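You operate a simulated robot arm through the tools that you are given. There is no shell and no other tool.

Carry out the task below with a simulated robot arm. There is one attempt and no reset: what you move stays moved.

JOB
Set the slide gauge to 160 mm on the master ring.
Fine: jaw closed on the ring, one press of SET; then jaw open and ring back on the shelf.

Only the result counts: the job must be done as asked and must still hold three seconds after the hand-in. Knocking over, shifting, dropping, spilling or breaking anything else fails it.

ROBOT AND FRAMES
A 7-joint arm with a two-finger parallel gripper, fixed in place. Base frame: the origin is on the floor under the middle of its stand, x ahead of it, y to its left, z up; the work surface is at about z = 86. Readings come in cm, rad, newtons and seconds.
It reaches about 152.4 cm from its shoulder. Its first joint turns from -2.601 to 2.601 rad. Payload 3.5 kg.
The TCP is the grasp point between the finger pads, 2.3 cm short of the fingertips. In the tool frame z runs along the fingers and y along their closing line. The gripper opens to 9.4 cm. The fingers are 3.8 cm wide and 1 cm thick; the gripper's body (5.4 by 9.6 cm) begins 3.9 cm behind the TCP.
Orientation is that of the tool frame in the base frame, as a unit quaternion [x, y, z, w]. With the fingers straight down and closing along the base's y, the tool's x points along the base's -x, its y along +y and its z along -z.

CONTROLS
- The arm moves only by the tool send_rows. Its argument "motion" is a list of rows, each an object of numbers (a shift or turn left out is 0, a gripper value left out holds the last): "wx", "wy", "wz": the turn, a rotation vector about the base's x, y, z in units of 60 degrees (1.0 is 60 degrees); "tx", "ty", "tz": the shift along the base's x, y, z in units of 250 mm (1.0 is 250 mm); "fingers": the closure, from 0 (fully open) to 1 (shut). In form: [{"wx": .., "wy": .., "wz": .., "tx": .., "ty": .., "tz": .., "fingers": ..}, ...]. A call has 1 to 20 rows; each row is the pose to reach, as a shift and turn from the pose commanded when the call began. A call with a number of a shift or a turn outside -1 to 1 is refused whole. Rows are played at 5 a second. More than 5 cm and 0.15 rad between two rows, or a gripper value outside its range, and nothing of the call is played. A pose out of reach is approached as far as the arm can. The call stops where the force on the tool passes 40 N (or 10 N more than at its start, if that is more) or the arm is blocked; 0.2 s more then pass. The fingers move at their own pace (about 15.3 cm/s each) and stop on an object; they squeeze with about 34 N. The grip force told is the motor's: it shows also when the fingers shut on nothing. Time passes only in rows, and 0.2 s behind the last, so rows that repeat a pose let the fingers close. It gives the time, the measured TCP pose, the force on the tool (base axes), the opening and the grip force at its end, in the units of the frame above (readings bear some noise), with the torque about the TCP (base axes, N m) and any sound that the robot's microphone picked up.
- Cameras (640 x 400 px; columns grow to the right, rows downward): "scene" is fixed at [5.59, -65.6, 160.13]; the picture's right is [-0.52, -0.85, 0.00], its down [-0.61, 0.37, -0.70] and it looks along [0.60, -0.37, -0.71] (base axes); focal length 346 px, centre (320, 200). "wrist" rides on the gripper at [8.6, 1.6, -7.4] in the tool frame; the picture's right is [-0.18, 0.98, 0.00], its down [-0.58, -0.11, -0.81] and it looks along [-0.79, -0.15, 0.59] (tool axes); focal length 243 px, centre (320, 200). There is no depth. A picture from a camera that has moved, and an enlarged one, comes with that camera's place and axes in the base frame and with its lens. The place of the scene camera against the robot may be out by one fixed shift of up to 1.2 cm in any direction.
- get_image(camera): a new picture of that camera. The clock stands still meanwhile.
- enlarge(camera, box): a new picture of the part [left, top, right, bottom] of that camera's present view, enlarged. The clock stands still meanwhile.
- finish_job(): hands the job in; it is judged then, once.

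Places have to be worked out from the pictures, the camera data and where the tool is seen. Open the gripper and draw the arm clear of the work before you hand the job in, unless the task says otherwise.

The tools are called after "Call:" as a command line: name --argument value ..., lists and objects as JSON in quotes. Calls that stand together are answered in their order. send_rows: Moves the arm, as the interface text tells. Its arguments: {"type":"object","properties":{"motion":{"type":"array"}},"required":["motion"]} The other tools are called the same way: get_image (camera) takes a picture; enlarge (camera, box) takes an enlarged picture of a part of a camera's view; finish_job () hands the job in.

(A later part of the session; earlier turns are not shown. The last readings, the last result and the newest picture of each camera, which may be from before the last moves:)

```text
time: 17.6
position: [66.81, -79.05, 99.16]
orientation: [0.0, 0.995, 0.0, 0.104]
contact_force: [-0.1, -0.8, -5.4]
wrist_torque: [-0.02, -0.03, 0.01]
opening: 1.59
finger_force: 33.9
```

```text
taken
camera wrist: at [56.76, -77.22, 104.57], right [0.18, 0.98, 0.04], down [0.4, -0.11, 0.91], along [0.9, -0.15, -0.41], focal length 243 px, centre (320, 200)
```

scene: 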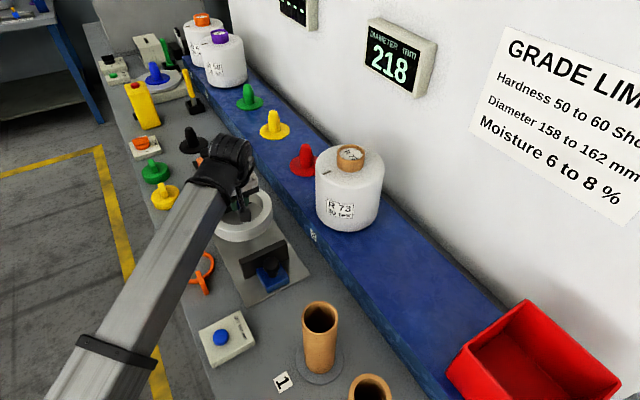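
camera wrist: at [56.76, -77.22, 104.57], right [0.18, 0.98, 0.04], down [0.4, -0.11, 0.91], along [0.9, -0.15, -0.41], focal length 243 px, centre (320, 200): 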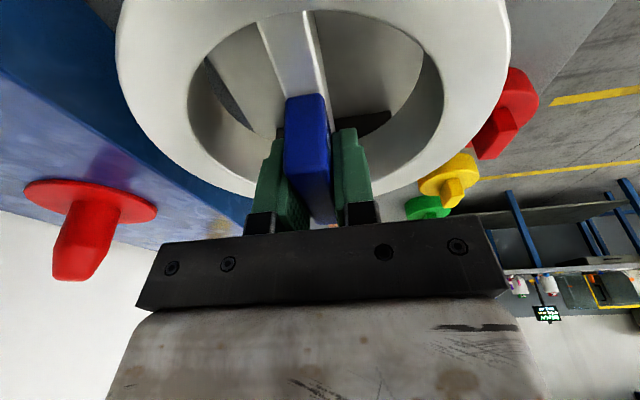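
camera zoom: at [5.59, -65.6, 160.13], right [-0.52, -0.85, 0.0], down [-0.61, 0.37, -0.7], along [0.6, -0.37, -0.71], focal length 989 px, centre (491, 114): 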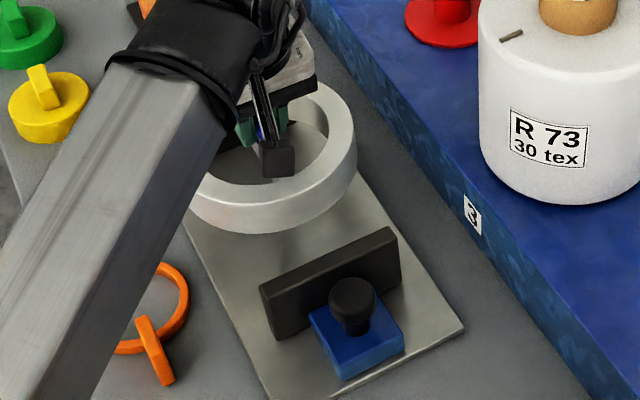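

Alignment looks right: ring centred over the plate between the jaws. I'll lower to just above the plate.

Call:
send_rows --motion '[{"tz": -0.06, "fingers": 1.0}, {"tz": -0.12, "fingers": 1.0}, {"tz": -0.16, "fingers": 1.0}, {"tz": -0.19, "fingers": 1.0}]'

Call:
enlarge --camera "scene" --box '[180, 160, 340, 300]'

Call:
get_image --camera "wrist"

```text
time: 18.6
position: [66.86, -79.03, 94.46]
orientation: [0.0, 0.995, 0.0, 0.105]
contact_force: [1.0, -0.5, -5.8]
wrist_torque: [0.01, 0.0, 0.0]
opening: 1.6
finger_force: 34.8
```

```text
2.86 times, centred on (260, 230) of scene
camera zoom: at [5.59, -65.6, 160.13], right [-0.52, -0.85, 0.0], down [-0.61, 0.37, -0.7], along [0.6, -0.37, -0.71], focal length 989 px, centre (491, 114)
```

zoom: 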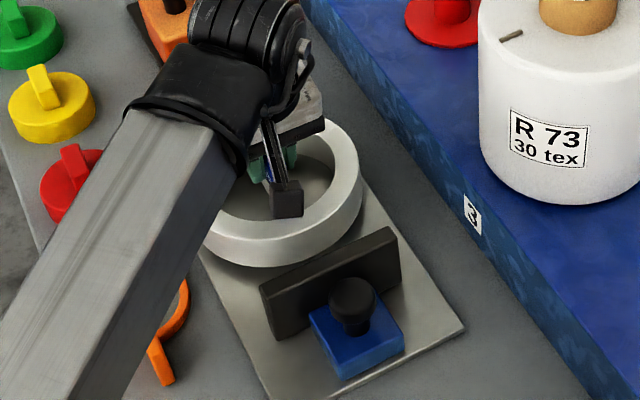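

```text
taken
camera wrist: at [56.74, -77.24, 99.78], right [0.18, 0.98, 0.04], down [0.4, -0.11, 0.91], along [0.9, -0.15, -0.41], focal length 243 px, centre (320, 200)
```

wrist: 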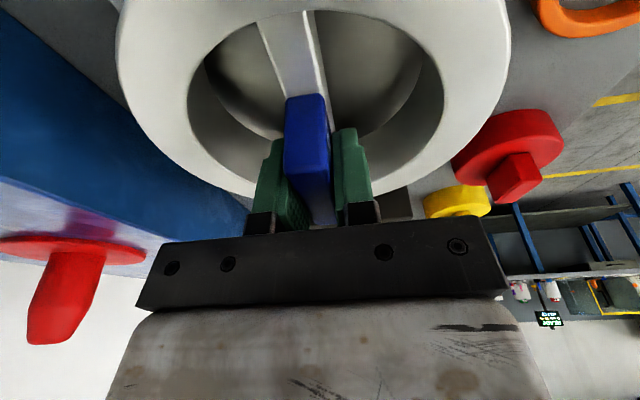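

Ring bottom is about 0.9 cm above the plate by my estimate. I'll lower in 2 mm steps and watch the force.

Call:
send_rows --motion '[{"tz": -0.008, "fingers": 1.0}, {"tz": -0.016, "fingers": 1.0}, {"tz": -0.024, "fingers": 1.0}, {"tz": -0.028, "fingers": 1.0}]'

```text
time: 19.6
position: [66.89, -78.95, 93.64]
orientation: [-0.001, 0.995, 0.0, 0.104]
contact_force: [-0.2, 0.6, -6.1]
wrist_torque: [0.02, -0.01, -0.01]
opening: 1.58
finger_force: 33.9
```

No contact yet (still −6 N, just the ring's weight). Continuing down in 1 mm steps.

Call:
send_rows --motion '[{"tz": -0.004, "fingers": 1.0}, {"tz": -0.008, "fingers": 1.0}, {"tz": -0.012, "fingers": 1.0}]'

```text
time: 20.4
position: [66.95, -78.98, 93.3]
orientation: [0.0, 0.995, 0.001, 0.104]
contact_force: [0.7, 0.9, -4.6]
wrist_torque: [-0.01, -0.06, 0.0]
opening: 1.59
finger_force: 33.9
```

Call:
send_rows --motion '[{"tz": -0.004, "fingers": 1.0}, {"tz": -0.008, "fingers": 1.0}]'

```text
time: 21.0
position: [66.95, -78.86, 93.19]
orientation: [0.0, 0.994, 0.0, 0.105]
contact_force: [-0.4, -0.1, -5.0]
wrist_torque: [0.03, -0.04, -0.01]
opening: 1.59
finger_force: 33.8
```

Force is still about the ring's weight at z 93.2, so it's not seated yet. Another two 1 mm steps.

Call:
send_rows --motion '[{"tz": -0.004, "fingers": 1.0}, {"tz": -0.008, "fingers": 1.0}, {"tz": -0.008, "fingers": 1.0}]'

Call:
enlarge --camera "scene" --box '[200, 180, 300, 260]'

```text
time: 21.8
position: [66.9, -79.0, 92.97]
orientation: [0.0, 0.995, 0.001, 0.104]
contact_force: [-0.5, 0.5, -4.7]
wrist_torque: [0.0, -0.04, 0.0]
opening: 1.58
finger_force: 34.1
```

```text
5.00 times, centred on (250, 220) of scene
camera zoom: at [5.59, -65.6, 160.13], right [-0.52, -0.85, 0.0], down [-0.61, 0.37, -0.7], along [0.6, -0.37, -0.71], focal length 1730 px, centre (670, 100)
```

zoom: 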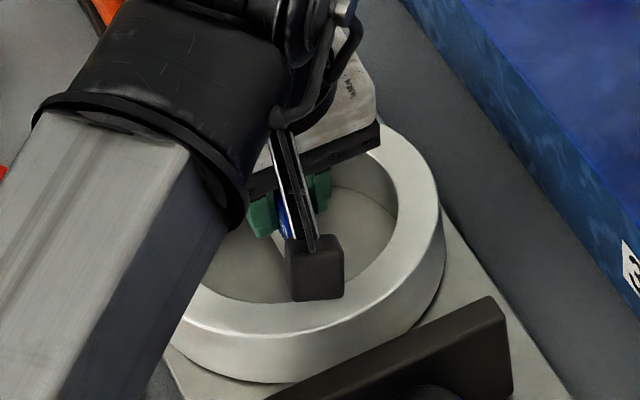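

The ring looks almost on the plate. I'll continue in 1 mm steps until the weight comes off.

Call:
send_rows --motion '[{"tz": -0.004, "fingers": 1.0}, {"tz": -0.008, "fingers": 1.0}, {"tz": -0.008, "fingers": 1.0}]'

```text
time: 22.6
position: [67.0, -78.87, 92.84]
orientation: [0.0, 0.995, -0.001, 0.104]
contact_force: [-0.7, -1.4, 15.8]
wrist_torque: [0.48, 1.02, 0.16]
opening: 1.59
finger_force: 34.0
```

The plate is reached at TCP z≈92.9 (force +16 N). I'll unload by 1 mm, open the fingers half way and rise straight up off the tab.

Call:
send_rows --motion '[{"tz": 0.004, "fingers": 1.0}, {"tz": 0.004, "fingers": 0.8}, {"tz": 0.004, "fingers": 0.5}, {"tz": 0.004, "fingers": 0.5}, {"tz": 0.05, "fingers": 0.5}, {"tz": 0.12, "fingers": 0.5}, {"tz": 0.24, "fingers": 0.5}, {"tz": 0.4, "fingers": 0.5}]'

Call:
get_image --camera "scene"

Call:
get_image --camera "wrist"

```text
time: 24.4
position: [67.0, -78.88, 102.72]
orientation: [0.0, 0.995, 0.0, 0.104]
contact_force: [-0.1, 0.7, 0.1]
wrist_torque: [-0.02, 0.01, 0.02]
opening: 4.69
finger_force: 0.0
```

```text
taken
```

scene: 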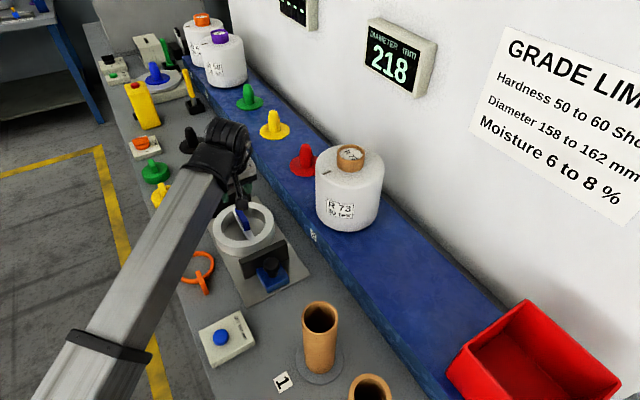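

```text
taken
camera wrist: at [56.87, -77.21, 108.27], right [0.18, 0.98, 0.04], down [0.4, -0.11, 0.91], along [0.9, -0.15, -0.41], focal length 243 px, centre (320, 200)
```

wrist: 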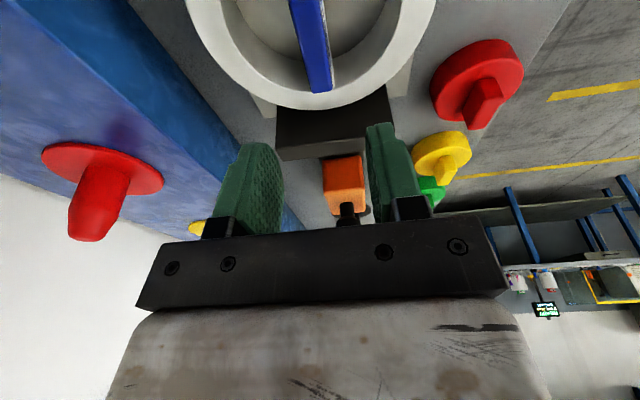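

The ring stands on the plate and the hand is clear. I'll rise, straighten the tool and draw back to x≈42 to see ring, jaw and SET button again from the wrist camera.

Call:
send_rows --motion '[{"tz": 0.14, "fingers": 0.5}, {"tz": 0.28, "fingers": 0.3}, {"tz": 0.38, "tx": -0.1, "wy": 0.1, "fingers": 0.2}, {"tz": 0.38, "tx": -0.25, "wy": 0.2, "fingers": 0.2}, {"tz": 0.38, "tx": -0.4, "wy": 0.2, "fingers": 0.2}, {"tz": 0.38, "tx": -0.55, "wy": 0.2, "fingers": 0.2}, {"tz": 0.38, "tx": -0.7, "wy": 0.2, "fingers": 0.2}, {"tz": 0.38, "tx": -0.85, "ty": 0.05, "wy": 0.2, "fingers": 0.2}, {"tz": 0.38, "tx": -1.0, "ty": 0.1, "wy": 0.2, "fingers": 0.2}]'

Call:
get_image --camera "wrist"

Call:
get_image --camera "scene"

```text
time: 26.4
position: [41.75, -76.32, 112.08]
orientation: [-0.001, 1.0, -0.001, 0.0]
contact_force: [-0.1, 0.2, 0.4]
wrist_torque: [0.0, -0.02, -0.05]
opening: 7.52
finger_force: 0.1
```

```text
taken
camera wrist: at [33.04, -74.63, 119.54], right [0.18, 0.98, 0.0], down [0.58, -0.11, 0.81], along [0.79, -0.15, -0.59], focal length 243 px, centre (320, 200)
```

wrist: 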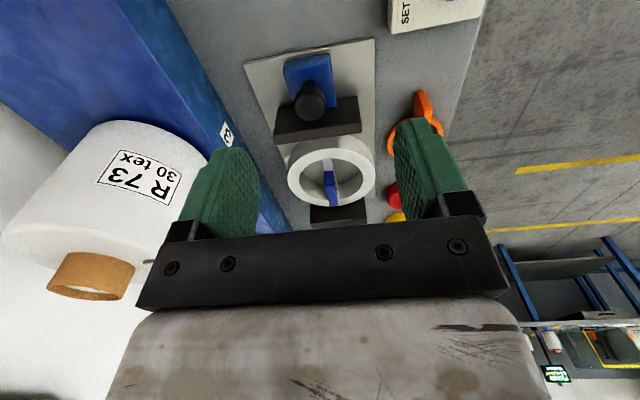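

```text
taken
```

scene: 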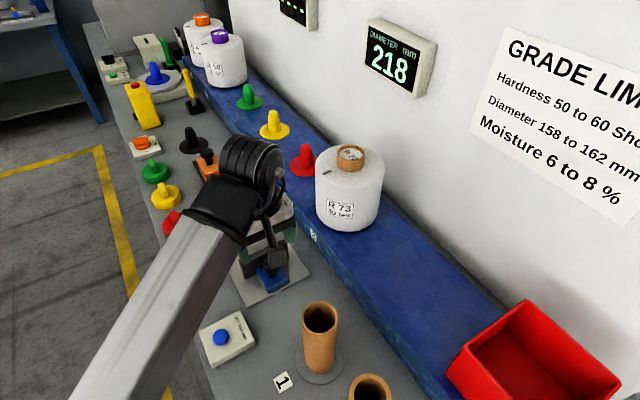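

I'll enlarge on the knob, jaw and ring for exact positions.

Call:
enlarge --camera "wrist" --box '[230, 30, 390, 130]'

Call:
enlarge --camera "wrist" --box '[250, 125, 410, 225]'

```text
4.00 times, centred on (310, 80) of wrist
camera zoom: at [33.04, -74.63, 119.54], right [0.18, 0.98, 0.0], down [0.58, -0.11, 0.81], along [0.79, -0.15, -0.59], focal length 970 px, centre (360, 680)
```

zoom: 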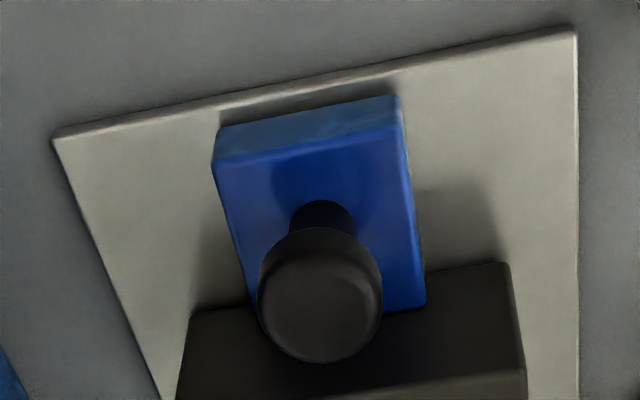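

```text
4.00 times, centred on (330, 175) of wrist
camera zoom: at [33.04, -74.63, 119.54], right [0.18, 0.98, 0.0], down [0.58, -0.11, 0.81], along [0.79, -0.15, -0.59], focal length 970 px, centre (280, 300)
```

zoom: 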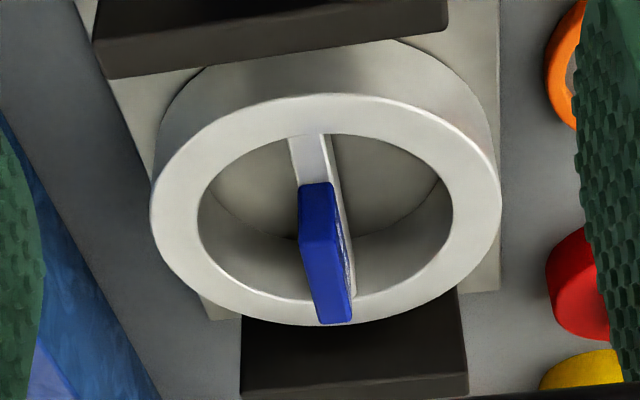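

Knob re-measured at about (49.5, −78.9), cap z≈91.9–93.1, block top ≈88.6. I'll go above it and descend to z≈98 with the fingers open.

Call:
send_rows --motion '[{"tx": 0.15, "ty": -0.05, "fingers": 0.2}, {"tx": 0.31, "ty": -0.103, "fingers": 0.2}, {"tx": 0.31, "ty": -0.103, "tz": -0.15, "fingers": 0.2}, {"tx": 0.31, "ty": -0.103, "tz": -0.3, "fingers": 0.2}, {"tx": 0.31, "ty": -0.103, "tz": -0.45, "fingers": 0.2}, {"tx": 0.31, "ty": -0.103, "tz": -0.56, "fingers": 0.2}]'

Call:
get_image --camera "wrist"

Call:
enlarge --camera "scene" --box '[180, 190, 340, 310]'

```text
time: 27.8
position: [49.65, -79.11, 98.22]
orientation: [0.0, 1.0, 0.0, 0.0]
contact_force: [-0.6, -1.3, 0.1]
wrist_torque: [0.01, 0.0, 0.01]
opening: 7.51
finger_force: 0.1
```

```text
taken
camera wrist: at [40.98, -77.32, 105.54], right [0.18, 0.98, 0.0], down [0.58, -0.11, 0.81], along [0.79, -0.15, -0.59], focal length 243 px, centre (320, 200)
```

wrist: 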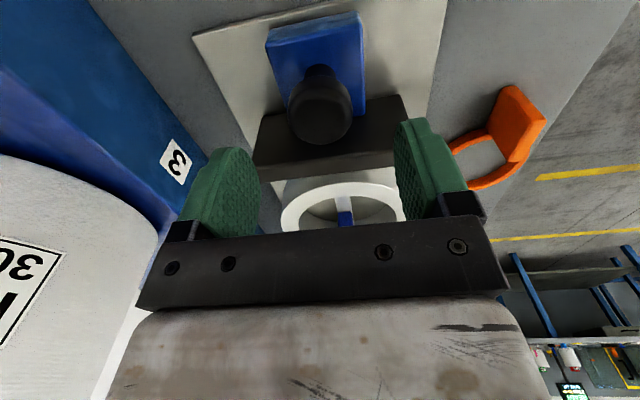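

```text
3.33 times, centred on (260, 250) of scene
camera zoom: at [5.59, -65.6, 160.13], right [-0.52, -0.85, 0.0], down [-0.61, 0.37, -0.7], along [0.6, -0.37, -0.71], focal length 1154 px, centre (520, 33)
```

zoom: 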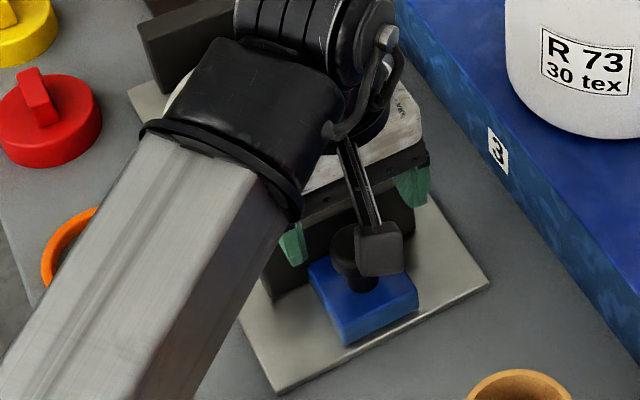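

The fingers straddle the knob with room on all sides. Descending to z≈92 around the knob cap.

Call:
send_rows --motion '[{"tz": -0.08, "ty": 0.004, "fingers": 0.2}, {"tz": -0.16, "ty": 0.004, "fingers": 0.2}, {"tz": -0.21, "ty": 0.004, "fingers": 0.2}, {"tz": -0.245, "ty": 0.004, "fingers": 0.2}]'

Call:
get_image --camera "wrist"

Call:
enlarge --camera "scene" --box '[180, 190, 340, 310]'

```text
time: 28.8
position: [49.55, -78.77, 92.08]
orientation: [0.0, 1.0, 0.0, 0.0]
contact_force: [0.2, 0.2, -0.2]
wrist_torque: [0.02, -0.05, 0.0]
opening: 7.54
finger_force: 0.0
```

```text
taken
camera wrist: at [40.96, -77.2, 99.5], right [0.18, 0.98, 0.0], down [0.58, -0.11, 0.81], along [0.79, -0.15, -0.59], focal length 243 px, centre (320, 200)
```

wrist: 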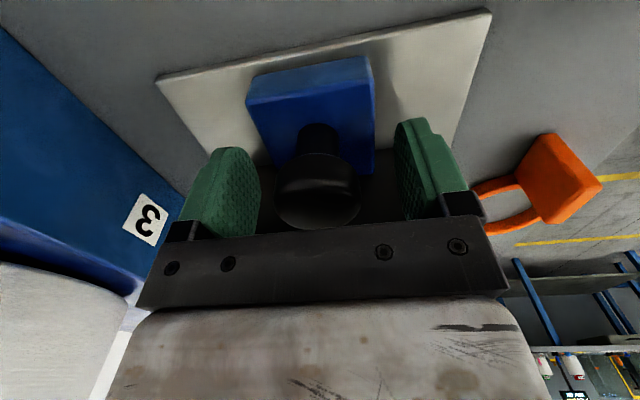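

```text
3.33 times, centred on (260, 250) of scene
camera zoom: at [5.59, -65.6, 160.13], right [-0.52, -0.85, 0.0], down [-0.61, 0.37, -0.7], along [0.6, -0.37, -0.71], focal length 1154 px, centre (520, 33)
```

zoom: 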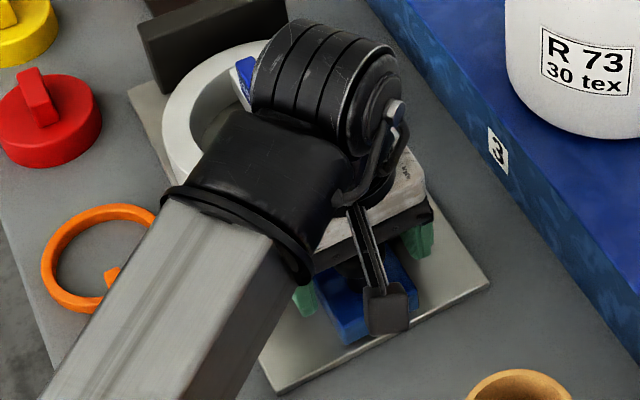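

The knob is between the pads. Closing the fingers on it.

Call:
send_rows --motion '[{"tx": -0.01, "fingers": 0.4}, {"tx": -0.01, "fingers": 0.7}, {"tx": -0.01, "fingers": 1.0}, {"tx": -0.01, "fingers": 1.0}]'

Call:
get_image --camera "wrist"

```text
time: 29.8
position: [49.33, -78.97, 92.11]
orientation: [0.0, 1.0, -0.001, 0.0]
contact_force: [0.7, -6.1, -2.0]
wrist_torque: [-0.09, -0.14, -0.03]
opening: 3.74
finger_force: 45.2
```

```text
taken
camera wrist: at [40.72, -77.25, 99.51], right [0.18, 0.98, 0.0], down [0.58, -0.11, 0.81], along [0.79, -0.15, -0.59], focal length 243 px, centre (320, 200)
```

wrist: 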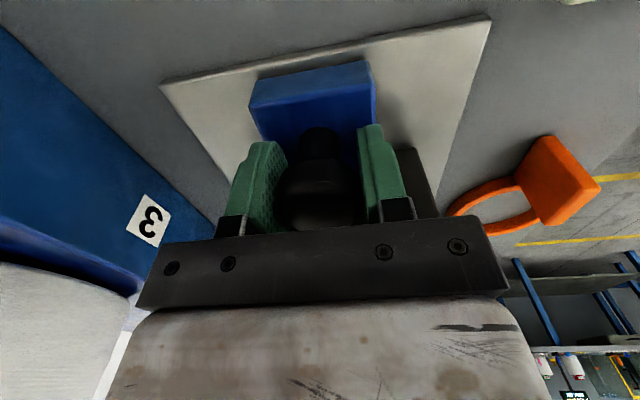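

Knob held (3.74 cm). I'll slide it 1 cm in +x and check the force and the display.

Call:
send_rows --motion '[{"tx": 0.01, "fingers": 1.0}, {"tx": 0.02, "fingers": 1.0}, {"tx": 0.03, "fingers": 1.0}, {"tx": 0.04, "fingers": 1.0}, {"tx": 0.04, "fingers": 1.0}]'

Call:
enlarge --camera "scene" --box '[350, 10, 450, 110]'

Call:
enlarge --camera "scene" --box '[180, 190, 340, 310]'

```text
time: 31.0
position: [50.56, -79.05, 92.21]
orientation: [0.001, 1.0, 0.0, 0.0]
contact_force: [-0.7, -6.6, 2.1]
wrist_torque: [0.13, 0.13, 0.05]
opening: 3.75
finger_force: 45.2
```

```text
4.00 times, centred on (400, 60) of scene
camera zoom: at [5.59, -65.6, 160.13], right [-0.52, -0.85, 0.0], down [-0.61, 0.37, -0.7], along [0.6, -0.37, -0.71], focal length 1384 px, centre (0, 760)
```

zoom: 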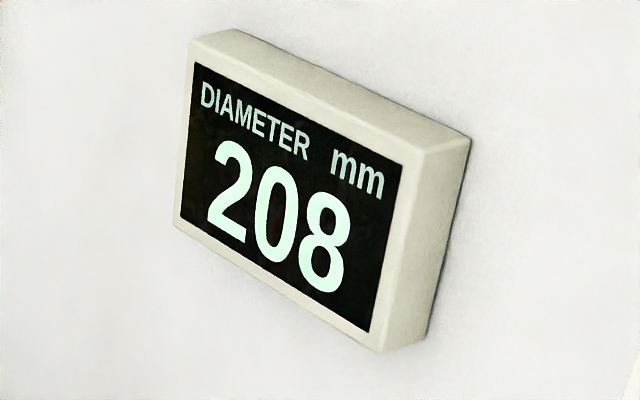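

```text
3.33 times, centred on (260, 250) of scene
camera zoom: at [5.59, -65.6, 160.13], right [-0.52, -0.85, 0.0], down [-0.61, 0.37, -0.7], along [0.6, -0.37, -0.71], focal length 1154 px, centre (520, 33)
```

zoom: 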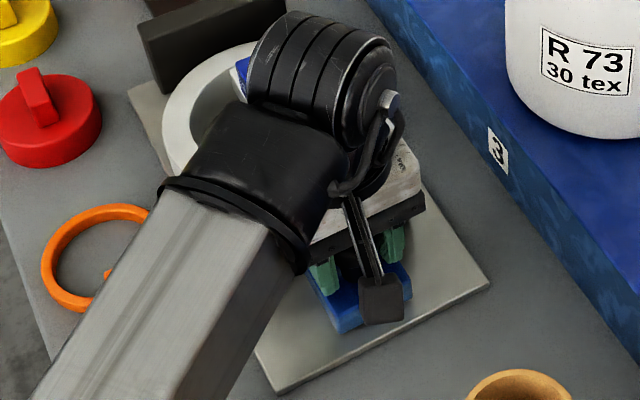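

The blue jaw slides freely and the display follows (208). I'll carry on 3.8 cm in small steps, still short of the ring being clamped.

Call:
send_rows --motion '[{"tx": 0.016, "ty": -0.002, "fingers": 1.0}, {"tx": 0.032, "ty": -0.004, "fingers": 1.0}, {"tx": 0.048, "ty": -0.004, "fingers": 1.0}, {"tx": 0.064, "ty": -0.004, "fingers": 1.0}, {"tx": 0.08, "ty": -0.004, "fingers": 1.0}, {"tx": 0.096, "ty": -0.004, "fingers": 1.0}, {"tx": 0.112, "ty": -0.004, "fingers": 1.0}, {"tx": 0.128, "ty": -0.004, "fingers": 1.0}, {"tx": 0.144, "ty": -0.004, "fingers": 1.0}, {"tx": 0.152, "ty": -0.004, "fingers": 1.0}]'

Call:
enlarge --camera "scene" --box '[350, 10, 450, 110]'

Call:
enlarge --camera "scene" --box '[180, 170, 340, 290]'

Call:
get_image --camera "wrist"

```text
time: 33.2
position: [54.23, -78.96, 92.2]
orientation: [-0.001, 1.0, 0.0, 0.0]
contact_force: [-3.2, 2.1, 11.1]
wrist_torque: [0.01, 0.04, 0.06]
opening: 3.75
finger_force: 44.6
```

```text
4.00 times, centred on (400, 60) of scene
camera zoom: at [5.59, -65.6, 160.13], right [-0.52, -0.85, 0.0], down [-0.61, 0.37, -0.7], along [0.6, -0.37, -0.71], focal length 1384 px, centre (0, 760)
```

zoom: 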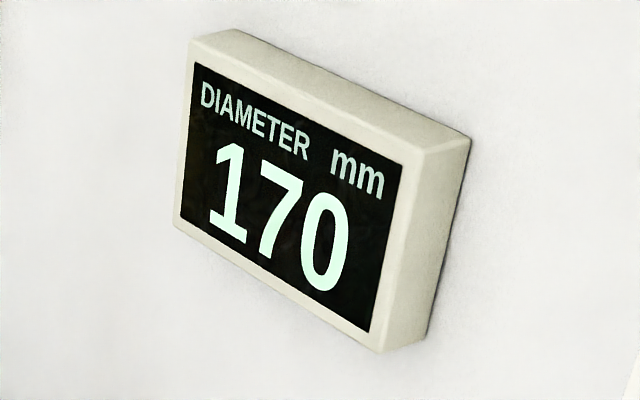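

```text
3.33 times, centred on (260, 230) of scene
camera zoom: at [5.59, -65.6, 160.13], right [-0.52, -0.85, 0.0], down [-0.61, 0.37, -0.7], along [0.6, -0.37, -0.71], focal length 1154 px, centre (520, 100)
```

zoom: 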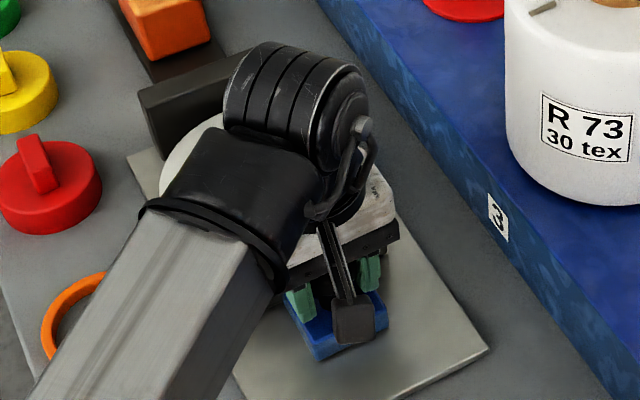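

```text
taken
camera wrist: at [45.5, -77.26, 99.51], right [0.18, 0.98, 0.0], down [0.58, -0.11, 0.81], along [0.79, -0.15, -0.59], focal length 243 px, centre (320, 200)
```

wrist: 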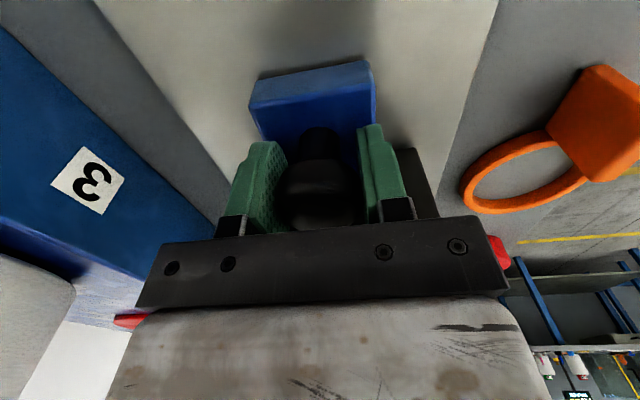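

Reading 170 with little resistance. Continuing in 1 mm steps, easing up half a millimetre to unload z.

Call:
send_rows --motion '[{"tx": 0.004, "tz": 0.002, "fingers": 1.0}, {"tx": 0.008, "tz": 0.002, "fingers": 1.0}, {"tx": 0.012, "tz": 0.002, "fingers": 1.0}, {"tx": 0.016, "tz": 0.002, "fingers": 1.0}, {"tx": 0.02, "tz": 0.002, "fingers": 1.0}, {"tx": 0.024, "tz": 0.002, "fingers": 1.0}]'

Call:
enlarge --camera "scene" --box '[350, 10, 450, 110]'

```text
time: 34.6
position: [54.98, -79.01, 92.21]
orientation: [0.0, 1.0, 0.0, 0.0]
contact_force: [-3.0, 3.9, -3.2]
wrist_torque: [-0.08, -0.18, 0.06]
opening: 3.73
finger_force: 45.0
```

```text
4.00 times, centred on (400, 60) of scene
camera zoom: at [5.59, -65.6, 160.13], right [-0.52, -0.85, 0.0], down [-0.61, 0.37, -0.7], along [0.6, -0.37, -0.71], focal length 1384 px, centre (0, 760)
```

zoom: 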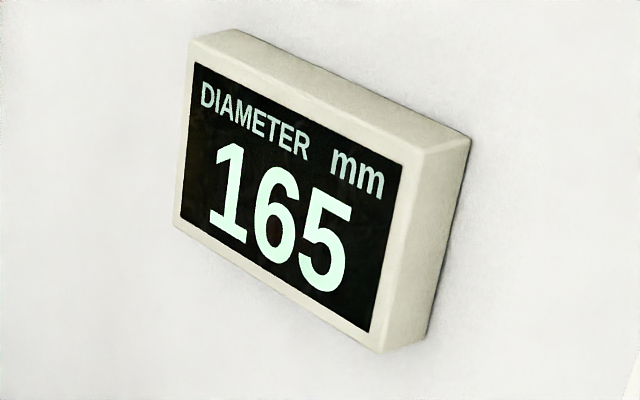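

165 and still only −3 N along x, so it isn't clamped yet. I'll continue in small steps.

Call:
send_rows --motion '[{"tx": 0.004, "fingers": 1.0}, {"tx": 0.008, "fingers": 1.0}, {"tx": 0.012, "fingers": 1.0}]'

Call:
enlarge --camera "scene" --box '[350, 10, 450, 110]'

```text
time: 35.4
position: [55.09, -78.97, 92.14]
orientation: [0.0, 1.0, 0.0, 0.0]
contact_force: [-14.7, 2.9, -7.7]
wrist_torque: [-0.15, -1.21, 0.16]
opening: 3.74
finger_force: 45.3
```

```text
4.00 times, centred on (400, 60) of scene
camera zoom: at [5.59, -65.6, 160.13], right [-0.52, -0.85, 0.0], down [-0.61, 0.37, -0.7], along [0.6, -0.37, -0.71], focal length 1384 px, centre (0, 760)
```

zoom: 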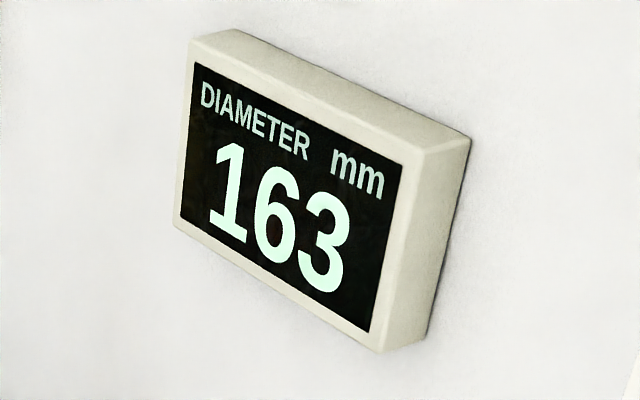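

Resistance rose to −15 N at a reading of 163, so the ring seems clamped and the gauge reads about 3 mm off. One more 1 mm step will confirm whether it stops there.

Call:
send_rows --motion '[{"tx": 0.003, "fingers": 1.0}, {"tx": 0.003, "fingers": 1.0}]'

Call:
enlarge --camera "scene" --box '[350, 10, 450, 110]'

Call:
enlarge --camera "scene" --box '[180, 170, 340, 290]'

```text
time: 36.0
position: [54.94, -78.93, 92.16]
orientation: [0.0, 1.0, 0.001, -0.002]
contact_force: [-29.3, 10.4, -11.5]
wrist_torque: [-0.09, -0.59, -0.02]
opening: 3.74
finger_force: 45.6
```

```text
4.00 times, centred on (400, 60) of scene
camera zoom: at [5.59, -65.6, 160.13], right [-0.52, -0.85, 0.0], down [-0.61, 0.37, -0.7], along [0.6, -0.37, -0.71], focal length 1384 px, centre (0, 760)
```

zoom: 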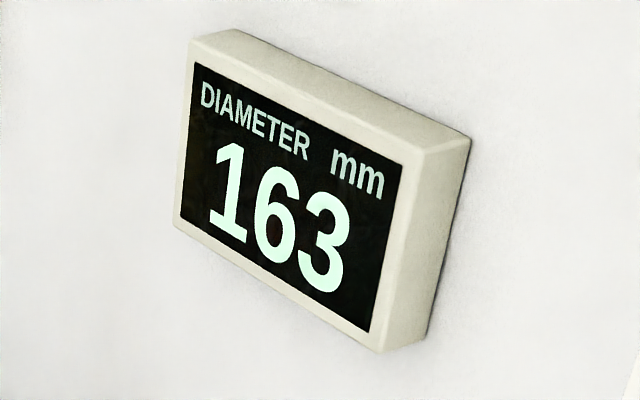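

```text
3.33 times, centred on (260, 230) of scene
camera zoom: at [5.59, -65.6, 160.13], right [-0.52, -0.85, 0.0], down [-0.61, 0.37, -0.7], along [0.6, -0.37, -0.71], focal length 1154 px, centre (520, 100)
```

zoom: 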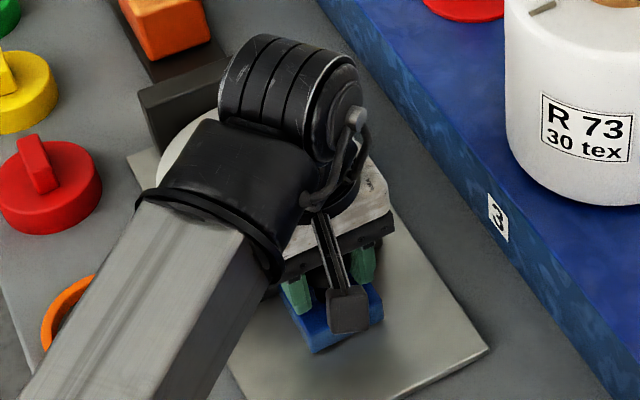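

Firm stop: the reading holds at 163 with −29 N, so the jaw is closed on the ring and the offset is for SET to fix. I'll ease the push back most of the way, open the fingers, and rise straight up.

Call:
send_rows --motion '[{"tx": -0.003, "fingers": 1.0}, {"tx": -0.003, "fingers": 0.6}, {"tx": -0.003, "fingers": 0.2}, {"tx": -0.003, "fingers": 0.2}, {"tx": -0.003, "tz": 0.06, "fingers": 0.2}, {"tx": -0.003, "tz": 0.15, "fingers": 0.2}, {"tx": -0.003, "tz": 0.3, "fingers": 0.2}, {"tx": -0.003, "tz": 0.45, "fingers": 0.2}, {"tx": -0.003, "tz": 0.6, "fingers": 0.2}]'

Call:
get_image --camera "scene"

Call:
enlarge --camera "scene" --box '[350, 10, 450, 110]'

Call:
get_image --camera "wrist"

```text
time: 38.0
position: [55.05, -79.02, 107.2]
orientation: [0.0, 1.0, 0.001, 0.0]
contact_force: [-0.5, 0.5, 0.5]
wrist_torque: [0.0, -0.02, 0.02]
opening: 7.5
finger_force: 0.0
```

```text
taken
```

scene: 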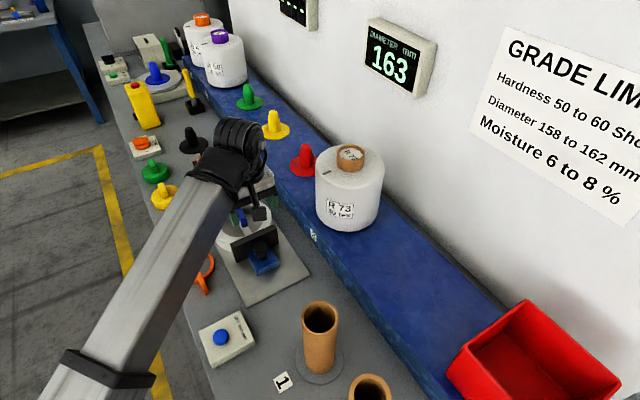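

```text
4.00 times, centred on (400, 60) of scene
camera zoom: at [5.59, -65.6, 160.13], right [-0.52, -0.85, 0.0], down [-0.61, 0.37, -0.7], along [0.6, -0.37, -0.71], focal length 1384 px, centre (0, 760)
```

zoom: 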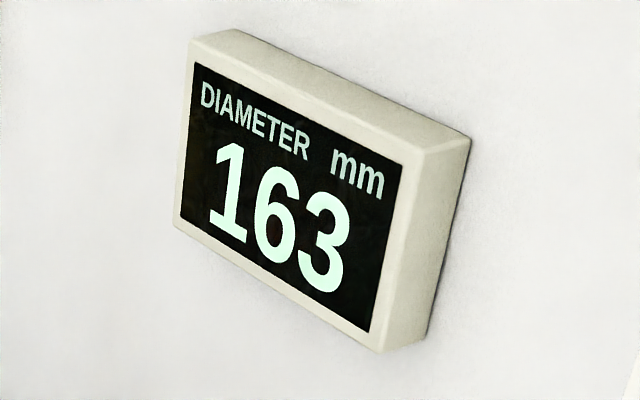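

```text
taken
camera wrist: at [46.28, -77.23, 114.57], right [0.18, 0.98, 0.0], down [0.58, -0.11, 0.81], along [0.79, -0.15, -0.59], focal length 243 px, centre (320, 200)
```

wrist: 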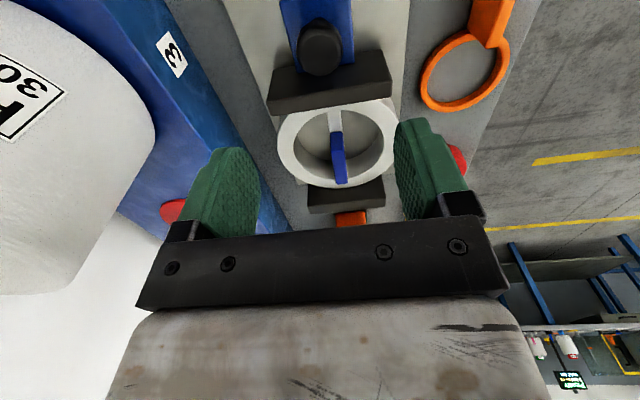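

The jaw stays put at 163 after release. Next I'll move back over the bench front so the wrist camera can see the SET button squarely, keeping above the tubes.

Call:
send_rows --motion '[{"tz": 0.1, "ty": 0.08, "fingers": 0.2}, {"tz": 0.2, "ty": 0.18, "tx": -0.08, "fingers": 0.5}, {"tz": 0.2, "ty": 0.28, "tx": -0.18, "fingers": 1.0}, {"tz": 0.2, "ty": 0.38, "tx": -0.3, "fingers": 1.0}, {"tz": 0.2, "ty": 0.48, "tx": -0.42, "fingers": 1.0}, {"tz": 0.2, "ty": 0.56, "tx": -0.55, "fingers": 1.0}, {"tz": 0.2, "ty": 0.6, "tx": -0.7, "fingers": 1.0}, {"tz": 0.2, "ty": 0.6, "tx": -0.85, "fingers": 1.0}, {"tz": 0.2, "ty": 0.6, "tx": -1.0, "fingers": 1.0}]'

Call:
get_image --camera "wrist"

Call:
get_image --camera "scene"

```text
time: 40.0
position: [30.29, -64.59, 110.87]
orientation: [-0.001, 1.0, -0.007, 0.003]
contact_force: [-0.6, 0.8, 0.5]
wrist_torque: [0.0, 0.0, 0.01]
opening: 0.01
finger_force: 34.1
out of reach, approached as far as the arm can: row 8, 9
```

```text
taken
camera wrist: at [21.53, -62.71, 118.1], right [0.18, 0.98, -0.01], down [0.58, -0.1, 0.81], along [0.8, -0.16, -0.58], focal length 243 px, centre (320, 200)
```

wrist: 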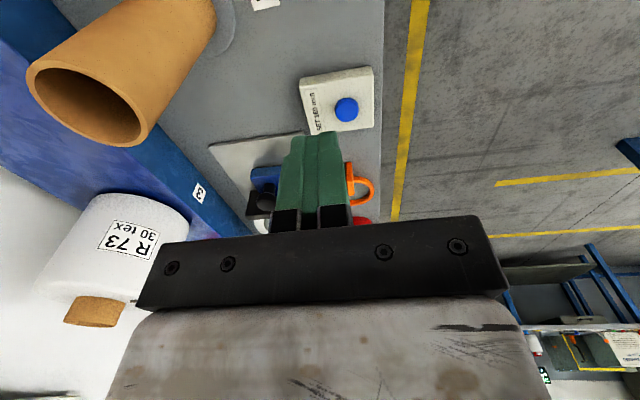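

```text
taken
```

scene: 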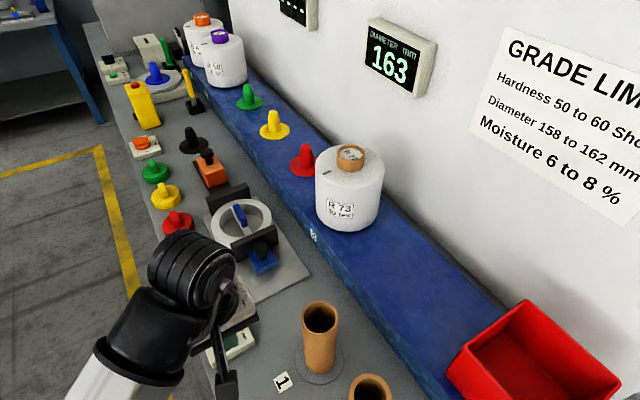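

The button is in view. I'll enlarge it to locate the button's centre and height.

Call:
enlarge --camera "wrist" --box '[280, 55, 400, 145]'

Call:
enlarge --camera "scene" --box '[190, 180, 310, 270]'

```text
4.44 times, centred on (340, 100) of wrist
camera zoom: at [21.53, -62.71, 118.1], right [0.18, 0.98, -0.01], down [0.58, -0.1, 0.81], along [0.8, -0.16, -0.58], focal length 1078 px, centre (231, 644)
```

zoom: 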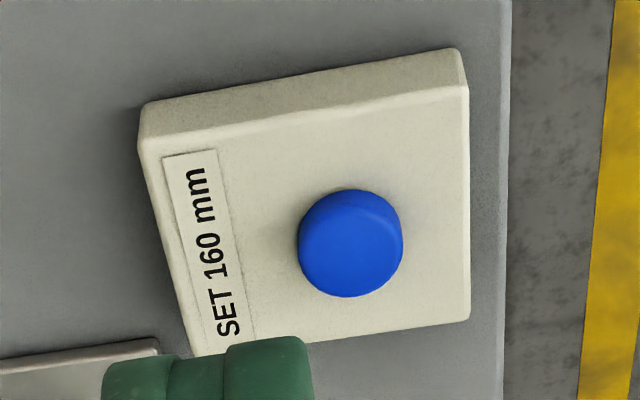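

```text
4.44 times, centred on (250, 225) of scene
camera zoom: at [5.59, -65.6, 160.13], right [-0.52, -0.85, 0.0], down [-0.61, 0.37, -0.7], along [0.6, -0.37, -0.71], focal length 1538 px, centre (631, 89)
```

zoom: 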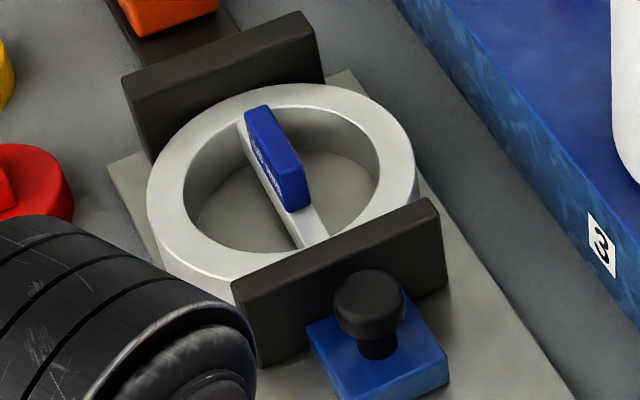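

The button top is at about (41.45, −63.3, 89.3), box top ≈88.3, and the ring is visibly held between both jaws. With the fingers shut I'll go above the button to TCP z≈96, about 4 cm over contact.

Call:
send_rows --motion '[{"tx": 0.1, "tz": -0.1, "wx": 0.013, "wy": 0.006, "fingers": 1.0}, {"tx": 0.22, "ty": 0.02, "tz": -0.2, "wx": 0.013, "wy": 0.006, "fingers": 1.0}, {"tx": 0.34, "ty": 0.04, "tz": -0.3, "wx": 0.013, "wy": 0.006, "fingers": 1.0}, {"tx": 0.446, "ty": 0.052, "tz": -0.4, "wx": 0.013, "wy": 0.006, "fingers": 1.0}, {"tx": 0.446, "ty": 0.052, "tz": -0.5, "wx": 0.013, "wy": 0.006, "fingers": 1.0}, {"tx": 0.446, "ty": 0.052, "tz": -0.596, "wx": 0.013, "wy": 0.006, "fingers": 1.0}]'

Call:
get_image --camera "wrist"

Call:
get_image --camera "scene"

```text
time: 41.4
position: [41.57, -63.23, 96.06]
orientation: [0.0, 1.0, 0.008, -0.004]
contact_force: [-0.3, 0.7, -0.4]
wrist_torque: [0.02, 0.03, 0.0]
opening: 0.02
finger_force: 33.7
```

```text
taken
camera wrist: at [32.89, -61.65, 103.49], right [0.18, 0.98, 0.01], down [0.59, -0.12, 0.8], along [0.79, -0.14, -0.6], focal length 243 px, centre (320, 200)
```

wrist: 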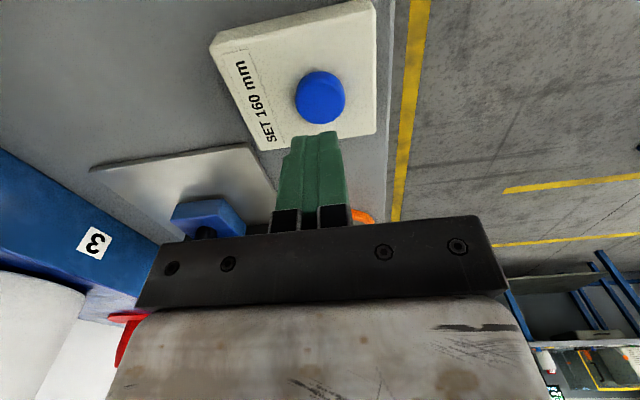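

```text
taken
```

scene: 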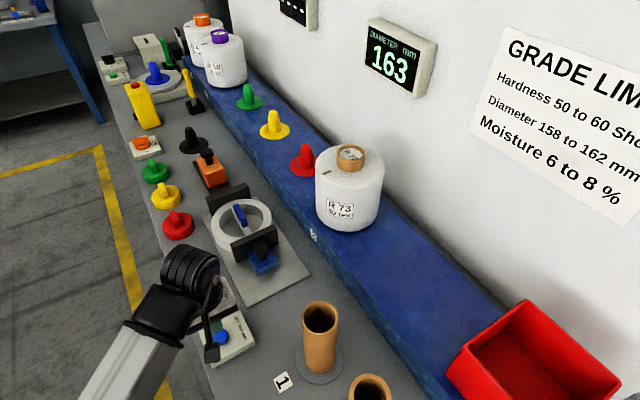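

The commanded orientation was already straight, so I'll undo that 0.8° and trim the position to the button centre (41.3, −63.1). Then I'll lower to just above contact.

Call:
send_rows --motion '[{"tx": -0.008, "ty": 0.004, "wx": -0.015, "wy": -0.008, "fingers": 1.0}, {"tx": -0.008, "ty": 0.004, "tz": -0.07, "wx": -0.015, "wy": -0.008, "fingers": 1.0}, {"tx": -0.008, "ty": 0.004, "tz": -0.14, "wx": -0.015, "wy": -0.008, "fingers": 1.0}]'

Call:
enlarge --camera "scene" --box '[180, 290, 280, 380]'

Call:
get_image --camera "wrist"

```text
time: 42.2
position: [41.34, -63.13, 92.64]
orientation: [0.0, 1.0, -0.001, 0.0]
contact_force: [-1.1, 0.8, -0.1]
wrist_torque: [-0.01, -0.03, 0.02]
opening: 0.0
finger_force: 34.0
```

```text
4.44 times, centred on (230, 335) of scene
camera zoom: at [5.59, -65.6, 160.13], right [-0.52, -0.85, 0.0], down [-0.61, 0.37, -0.7], along [0.6, -0.37, -0.71], focal length 1538 px, centre (720, -400)
```

zoom: 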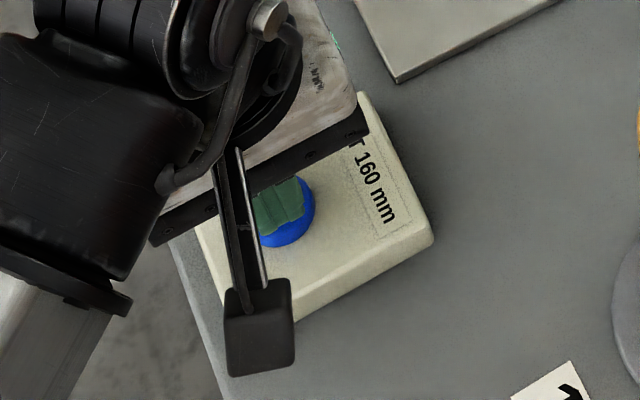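

```text
taken
camera wrist: at [32.59, -61.44, 99.95], right [0.18, 0.98, 0.0], down [0.58, -0.11, 0.81], along [0.79, -0.15, -0.59], focal length 243 px, centre (320, 200)
```

wrist: 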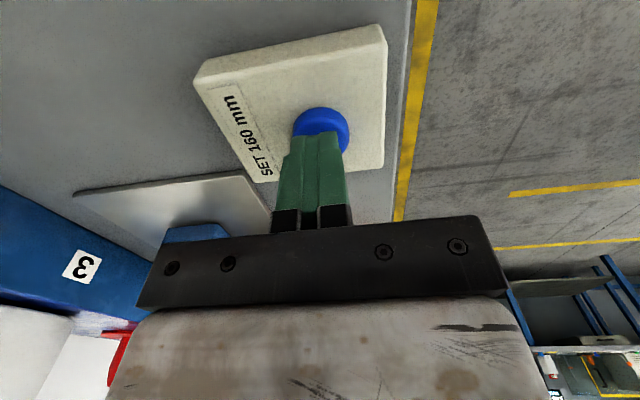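

The fingertips are right over the button. Pressing down in 1 mm steps.

Call:
send_rows --motion '[{"tz": -0.004, "fingers": 1.0}, {"tz": -0.008, "fingers": 1.0}, {"tz": -0.012, "fingers": 1.0}, {"tz": -0.016, "fingers": 1.0}, {"tz": -0.02, "fingers": 1.0}, {"tz": -0.024, "fingers": 1.0}, {"tz": -0.028, "fingers": 1.0}, {"tz": -0.032, "fingers": 1.0}]'

Call:
enlarge --camera "scene" --box '[350, 10, 450, 110]'

```text
time: 44.0
position: [41.33, -63.16, 91.81]
orientation: [0.0, 1.0, -0.001, 0.001]
contact_force: [0.1, 1.1, 1.3]
wrist_torque: [-0.01, 0.01, 0.0]
opening: 0.0
finger_force: 34.2
```

```text
4.00 times, centred on (400, 60) of scene
camera zoom: at [5.59, -65.6, 160.13], right [-0.52, -0.85, 0.0], down [-0.61, 0.37, -0.7], along [0.6, -0.37, -0.71], focal length 1384 px, centre (0, 760)
```

zoom: 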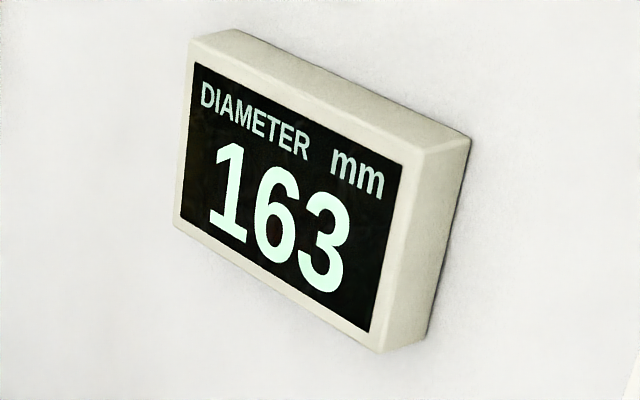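

Not quite in contact yet (force about 1 N, display still 163). Continuing down in 1 mm steps.

Call:
send_rows --motion '[{"tz": -0.004, "fingers": 1.0}, {"tz": -0.008, "fingers": 1.0}, {"tz": -0.012, "fingers": 1.0}, {"tz": -0.016, "fingers": 1.0}]'

Call:
enlarge --camera "scene" --box '[350, 10, 450, 110]'

```text
time: 45.0
position: [41.34, -63.05, 91.38]
orientation: [0.0, 1.0, 0.0, 0.001]
contact_force: [0.0, -1.1, 4.8]
wrist_torque: [-0.01, 0.01, 0.06]
opening: 0.01
finger_force: 34.1
heard: click
```

```text
4.00 times, centred on (400, 60) of scene
camera zoom: at [5.59, -65.6, 160.13], right [-0.52, -0.85, 0.0], down [-0.61, 0.37, -0.7], along [0.6, -0.37, -0.71], focal length 1384 px, centre (0, 760)
```

zoom: 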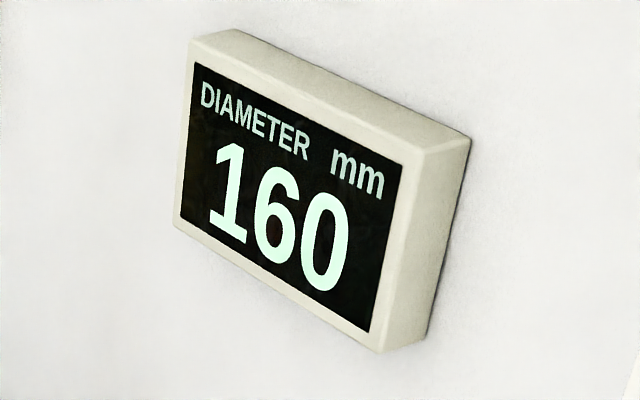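

Click heard and the display now shows 160: SET registered once. I'll lift straight off the button.

Call:
send_rows --motion '[{"tz": 0.1, "fingers": 1.0}, {"tz": 0.25, "fingers": 1.0}, {"tz": 0.4, "fingers": 1.0}, {"tz": 0.55, "fingers": 1.0}]'

Call:
get_image --camera "scene"

```text
time: 46.0
position: [41.14, -62.99, 105.48]
orientation: [-0.001, 1.0, -0.001, 0.0]
contact_force: [-0.3, 1.2, -0.3]
wrist_torque: [0.01, -0.04, 0.0]
opening: 0.0
finger_force: 33.8
```

```text
taken
```

scene: 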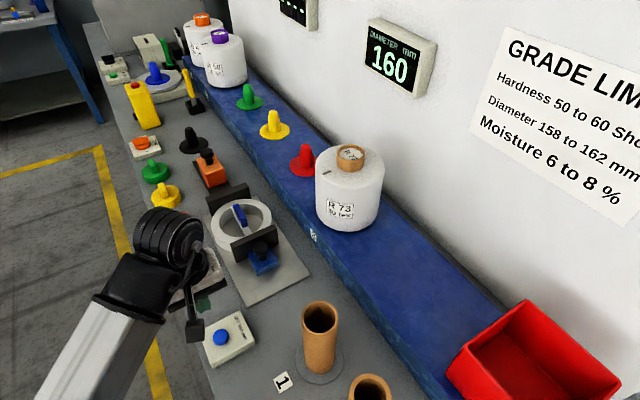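

Released with no further click, display steady at 160. I'll return above the knob at (55.0, −79.0) with the fingers open and descend around it as before.

Call:
send_rows --motion '[{"tx": 0.09, "ty": -0.1, "fingers": 0.5}, {"tx": 0.18, "ty": -0.21, "fingers": 0.2}, {"tx": 0.28, "ty": -0.32, "fingers": 0.2}, {"tx": 0.38, "ty": -0.43, "fingers": 0.2}, {"tx": 0.47, "ty": -0.54, "fingers": 0.2}, {"tx": 0.552, "ty": -0.64, "fingers": 0.2}, {"tx": 0.552, "ty": -0.64, "tz": -0.15, "fingers": 0.2}, {"tx": 0.552, "ty": -0.64, "tz": -0.28, "fingers": 0.2}]'

Call:
get_image --camera "wrist"

Call:
enlarge --camera "scene" --box '[180, 170, 340, 290]'

```text
time: 47.8
position: [55.16, -79.3, 98.14]
orientation: [0.0, 1.0, -0.001, 0.002]
contact_force: [0.1, -0.2, -0.6]
wrist_torque: [0.0, -0.01, -0.01]
opening: 7.54
finger_force: 0.0
```

```text
taken
camera wrist: at [46.38, -77.47, 105.52], right [0.18, 0.98, 0.0], down [0.58, -0.11, 0.81], along [0.79, -0.15, -0.59], focal length 243 px, centre (320, 200)
```

wrist: 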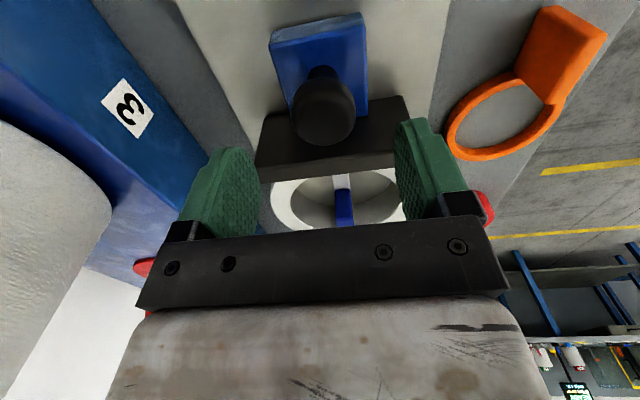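

```text
3.33 times, centred on (260, 230) of scene
camera zoom: at [5.59, -65.6, 160.13], right [-0.52, -0.85, 0.0], down [-0.61, 0.37, -0.7], along [0.6, -0.37, -0.71], focal length 1154 px, centre (520, 100)
```

zoom: 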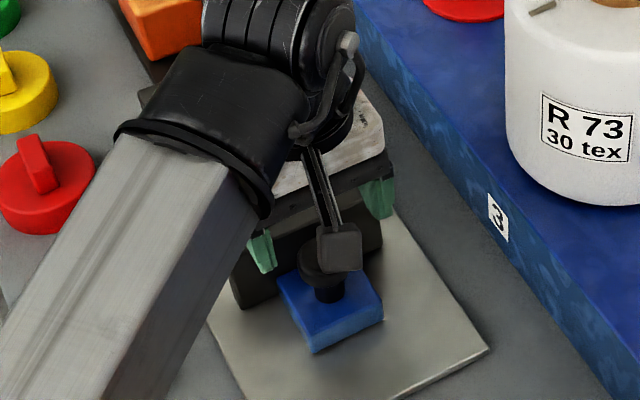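

Same view as before. Descending around the knob with a 2–3 mm y trim, then closing on it.

Call:
send_rows --motion '[{"ty": 0.01, "tx": -0.004, "tz": -0.08, "fingers": 0.2}, {"ty": 0.01, "tx": -0.004, "tz": -0.16, "fingers": 0.2}, {"ty": 0.01, "tx": -0.004, "tz": -0.24, "fingers": 0.2}, {"ty": 0.01, "tx": -0.004, "tz": -0.24, "fingers": 0.5}, {"ty": 0.01, "tx": -0.004, "tz": -0.24, "fingers": 1.0}, {"ty": 0.01, "tx": -0.004, "tz": -0.24, "fingers": 1.0}]'

Call:
get_image --camera "wrist"

```text
time: 49.2
position: [55.05, -78.99, 92.06]
orientation: [0.0, 1.0, -0.002, 0.001]
contact_force: [0.4, -13.4, -5.0]
wrist_torque: [-0.07, -0.2, -0.03]
opening: 3.77
finger_force: 45.1
```

```text
taken
camera wrist: at [46.23, -77.22, 99.42], right [0.18, 0.98, 0.0], down [0.58, -0.11, 0.81], along [0.79, -0.15, -0.59], focal length 243 px, centre (320, 200)
```

wrist: 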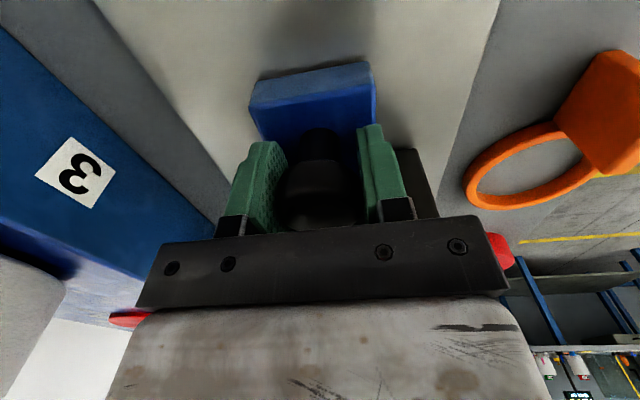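

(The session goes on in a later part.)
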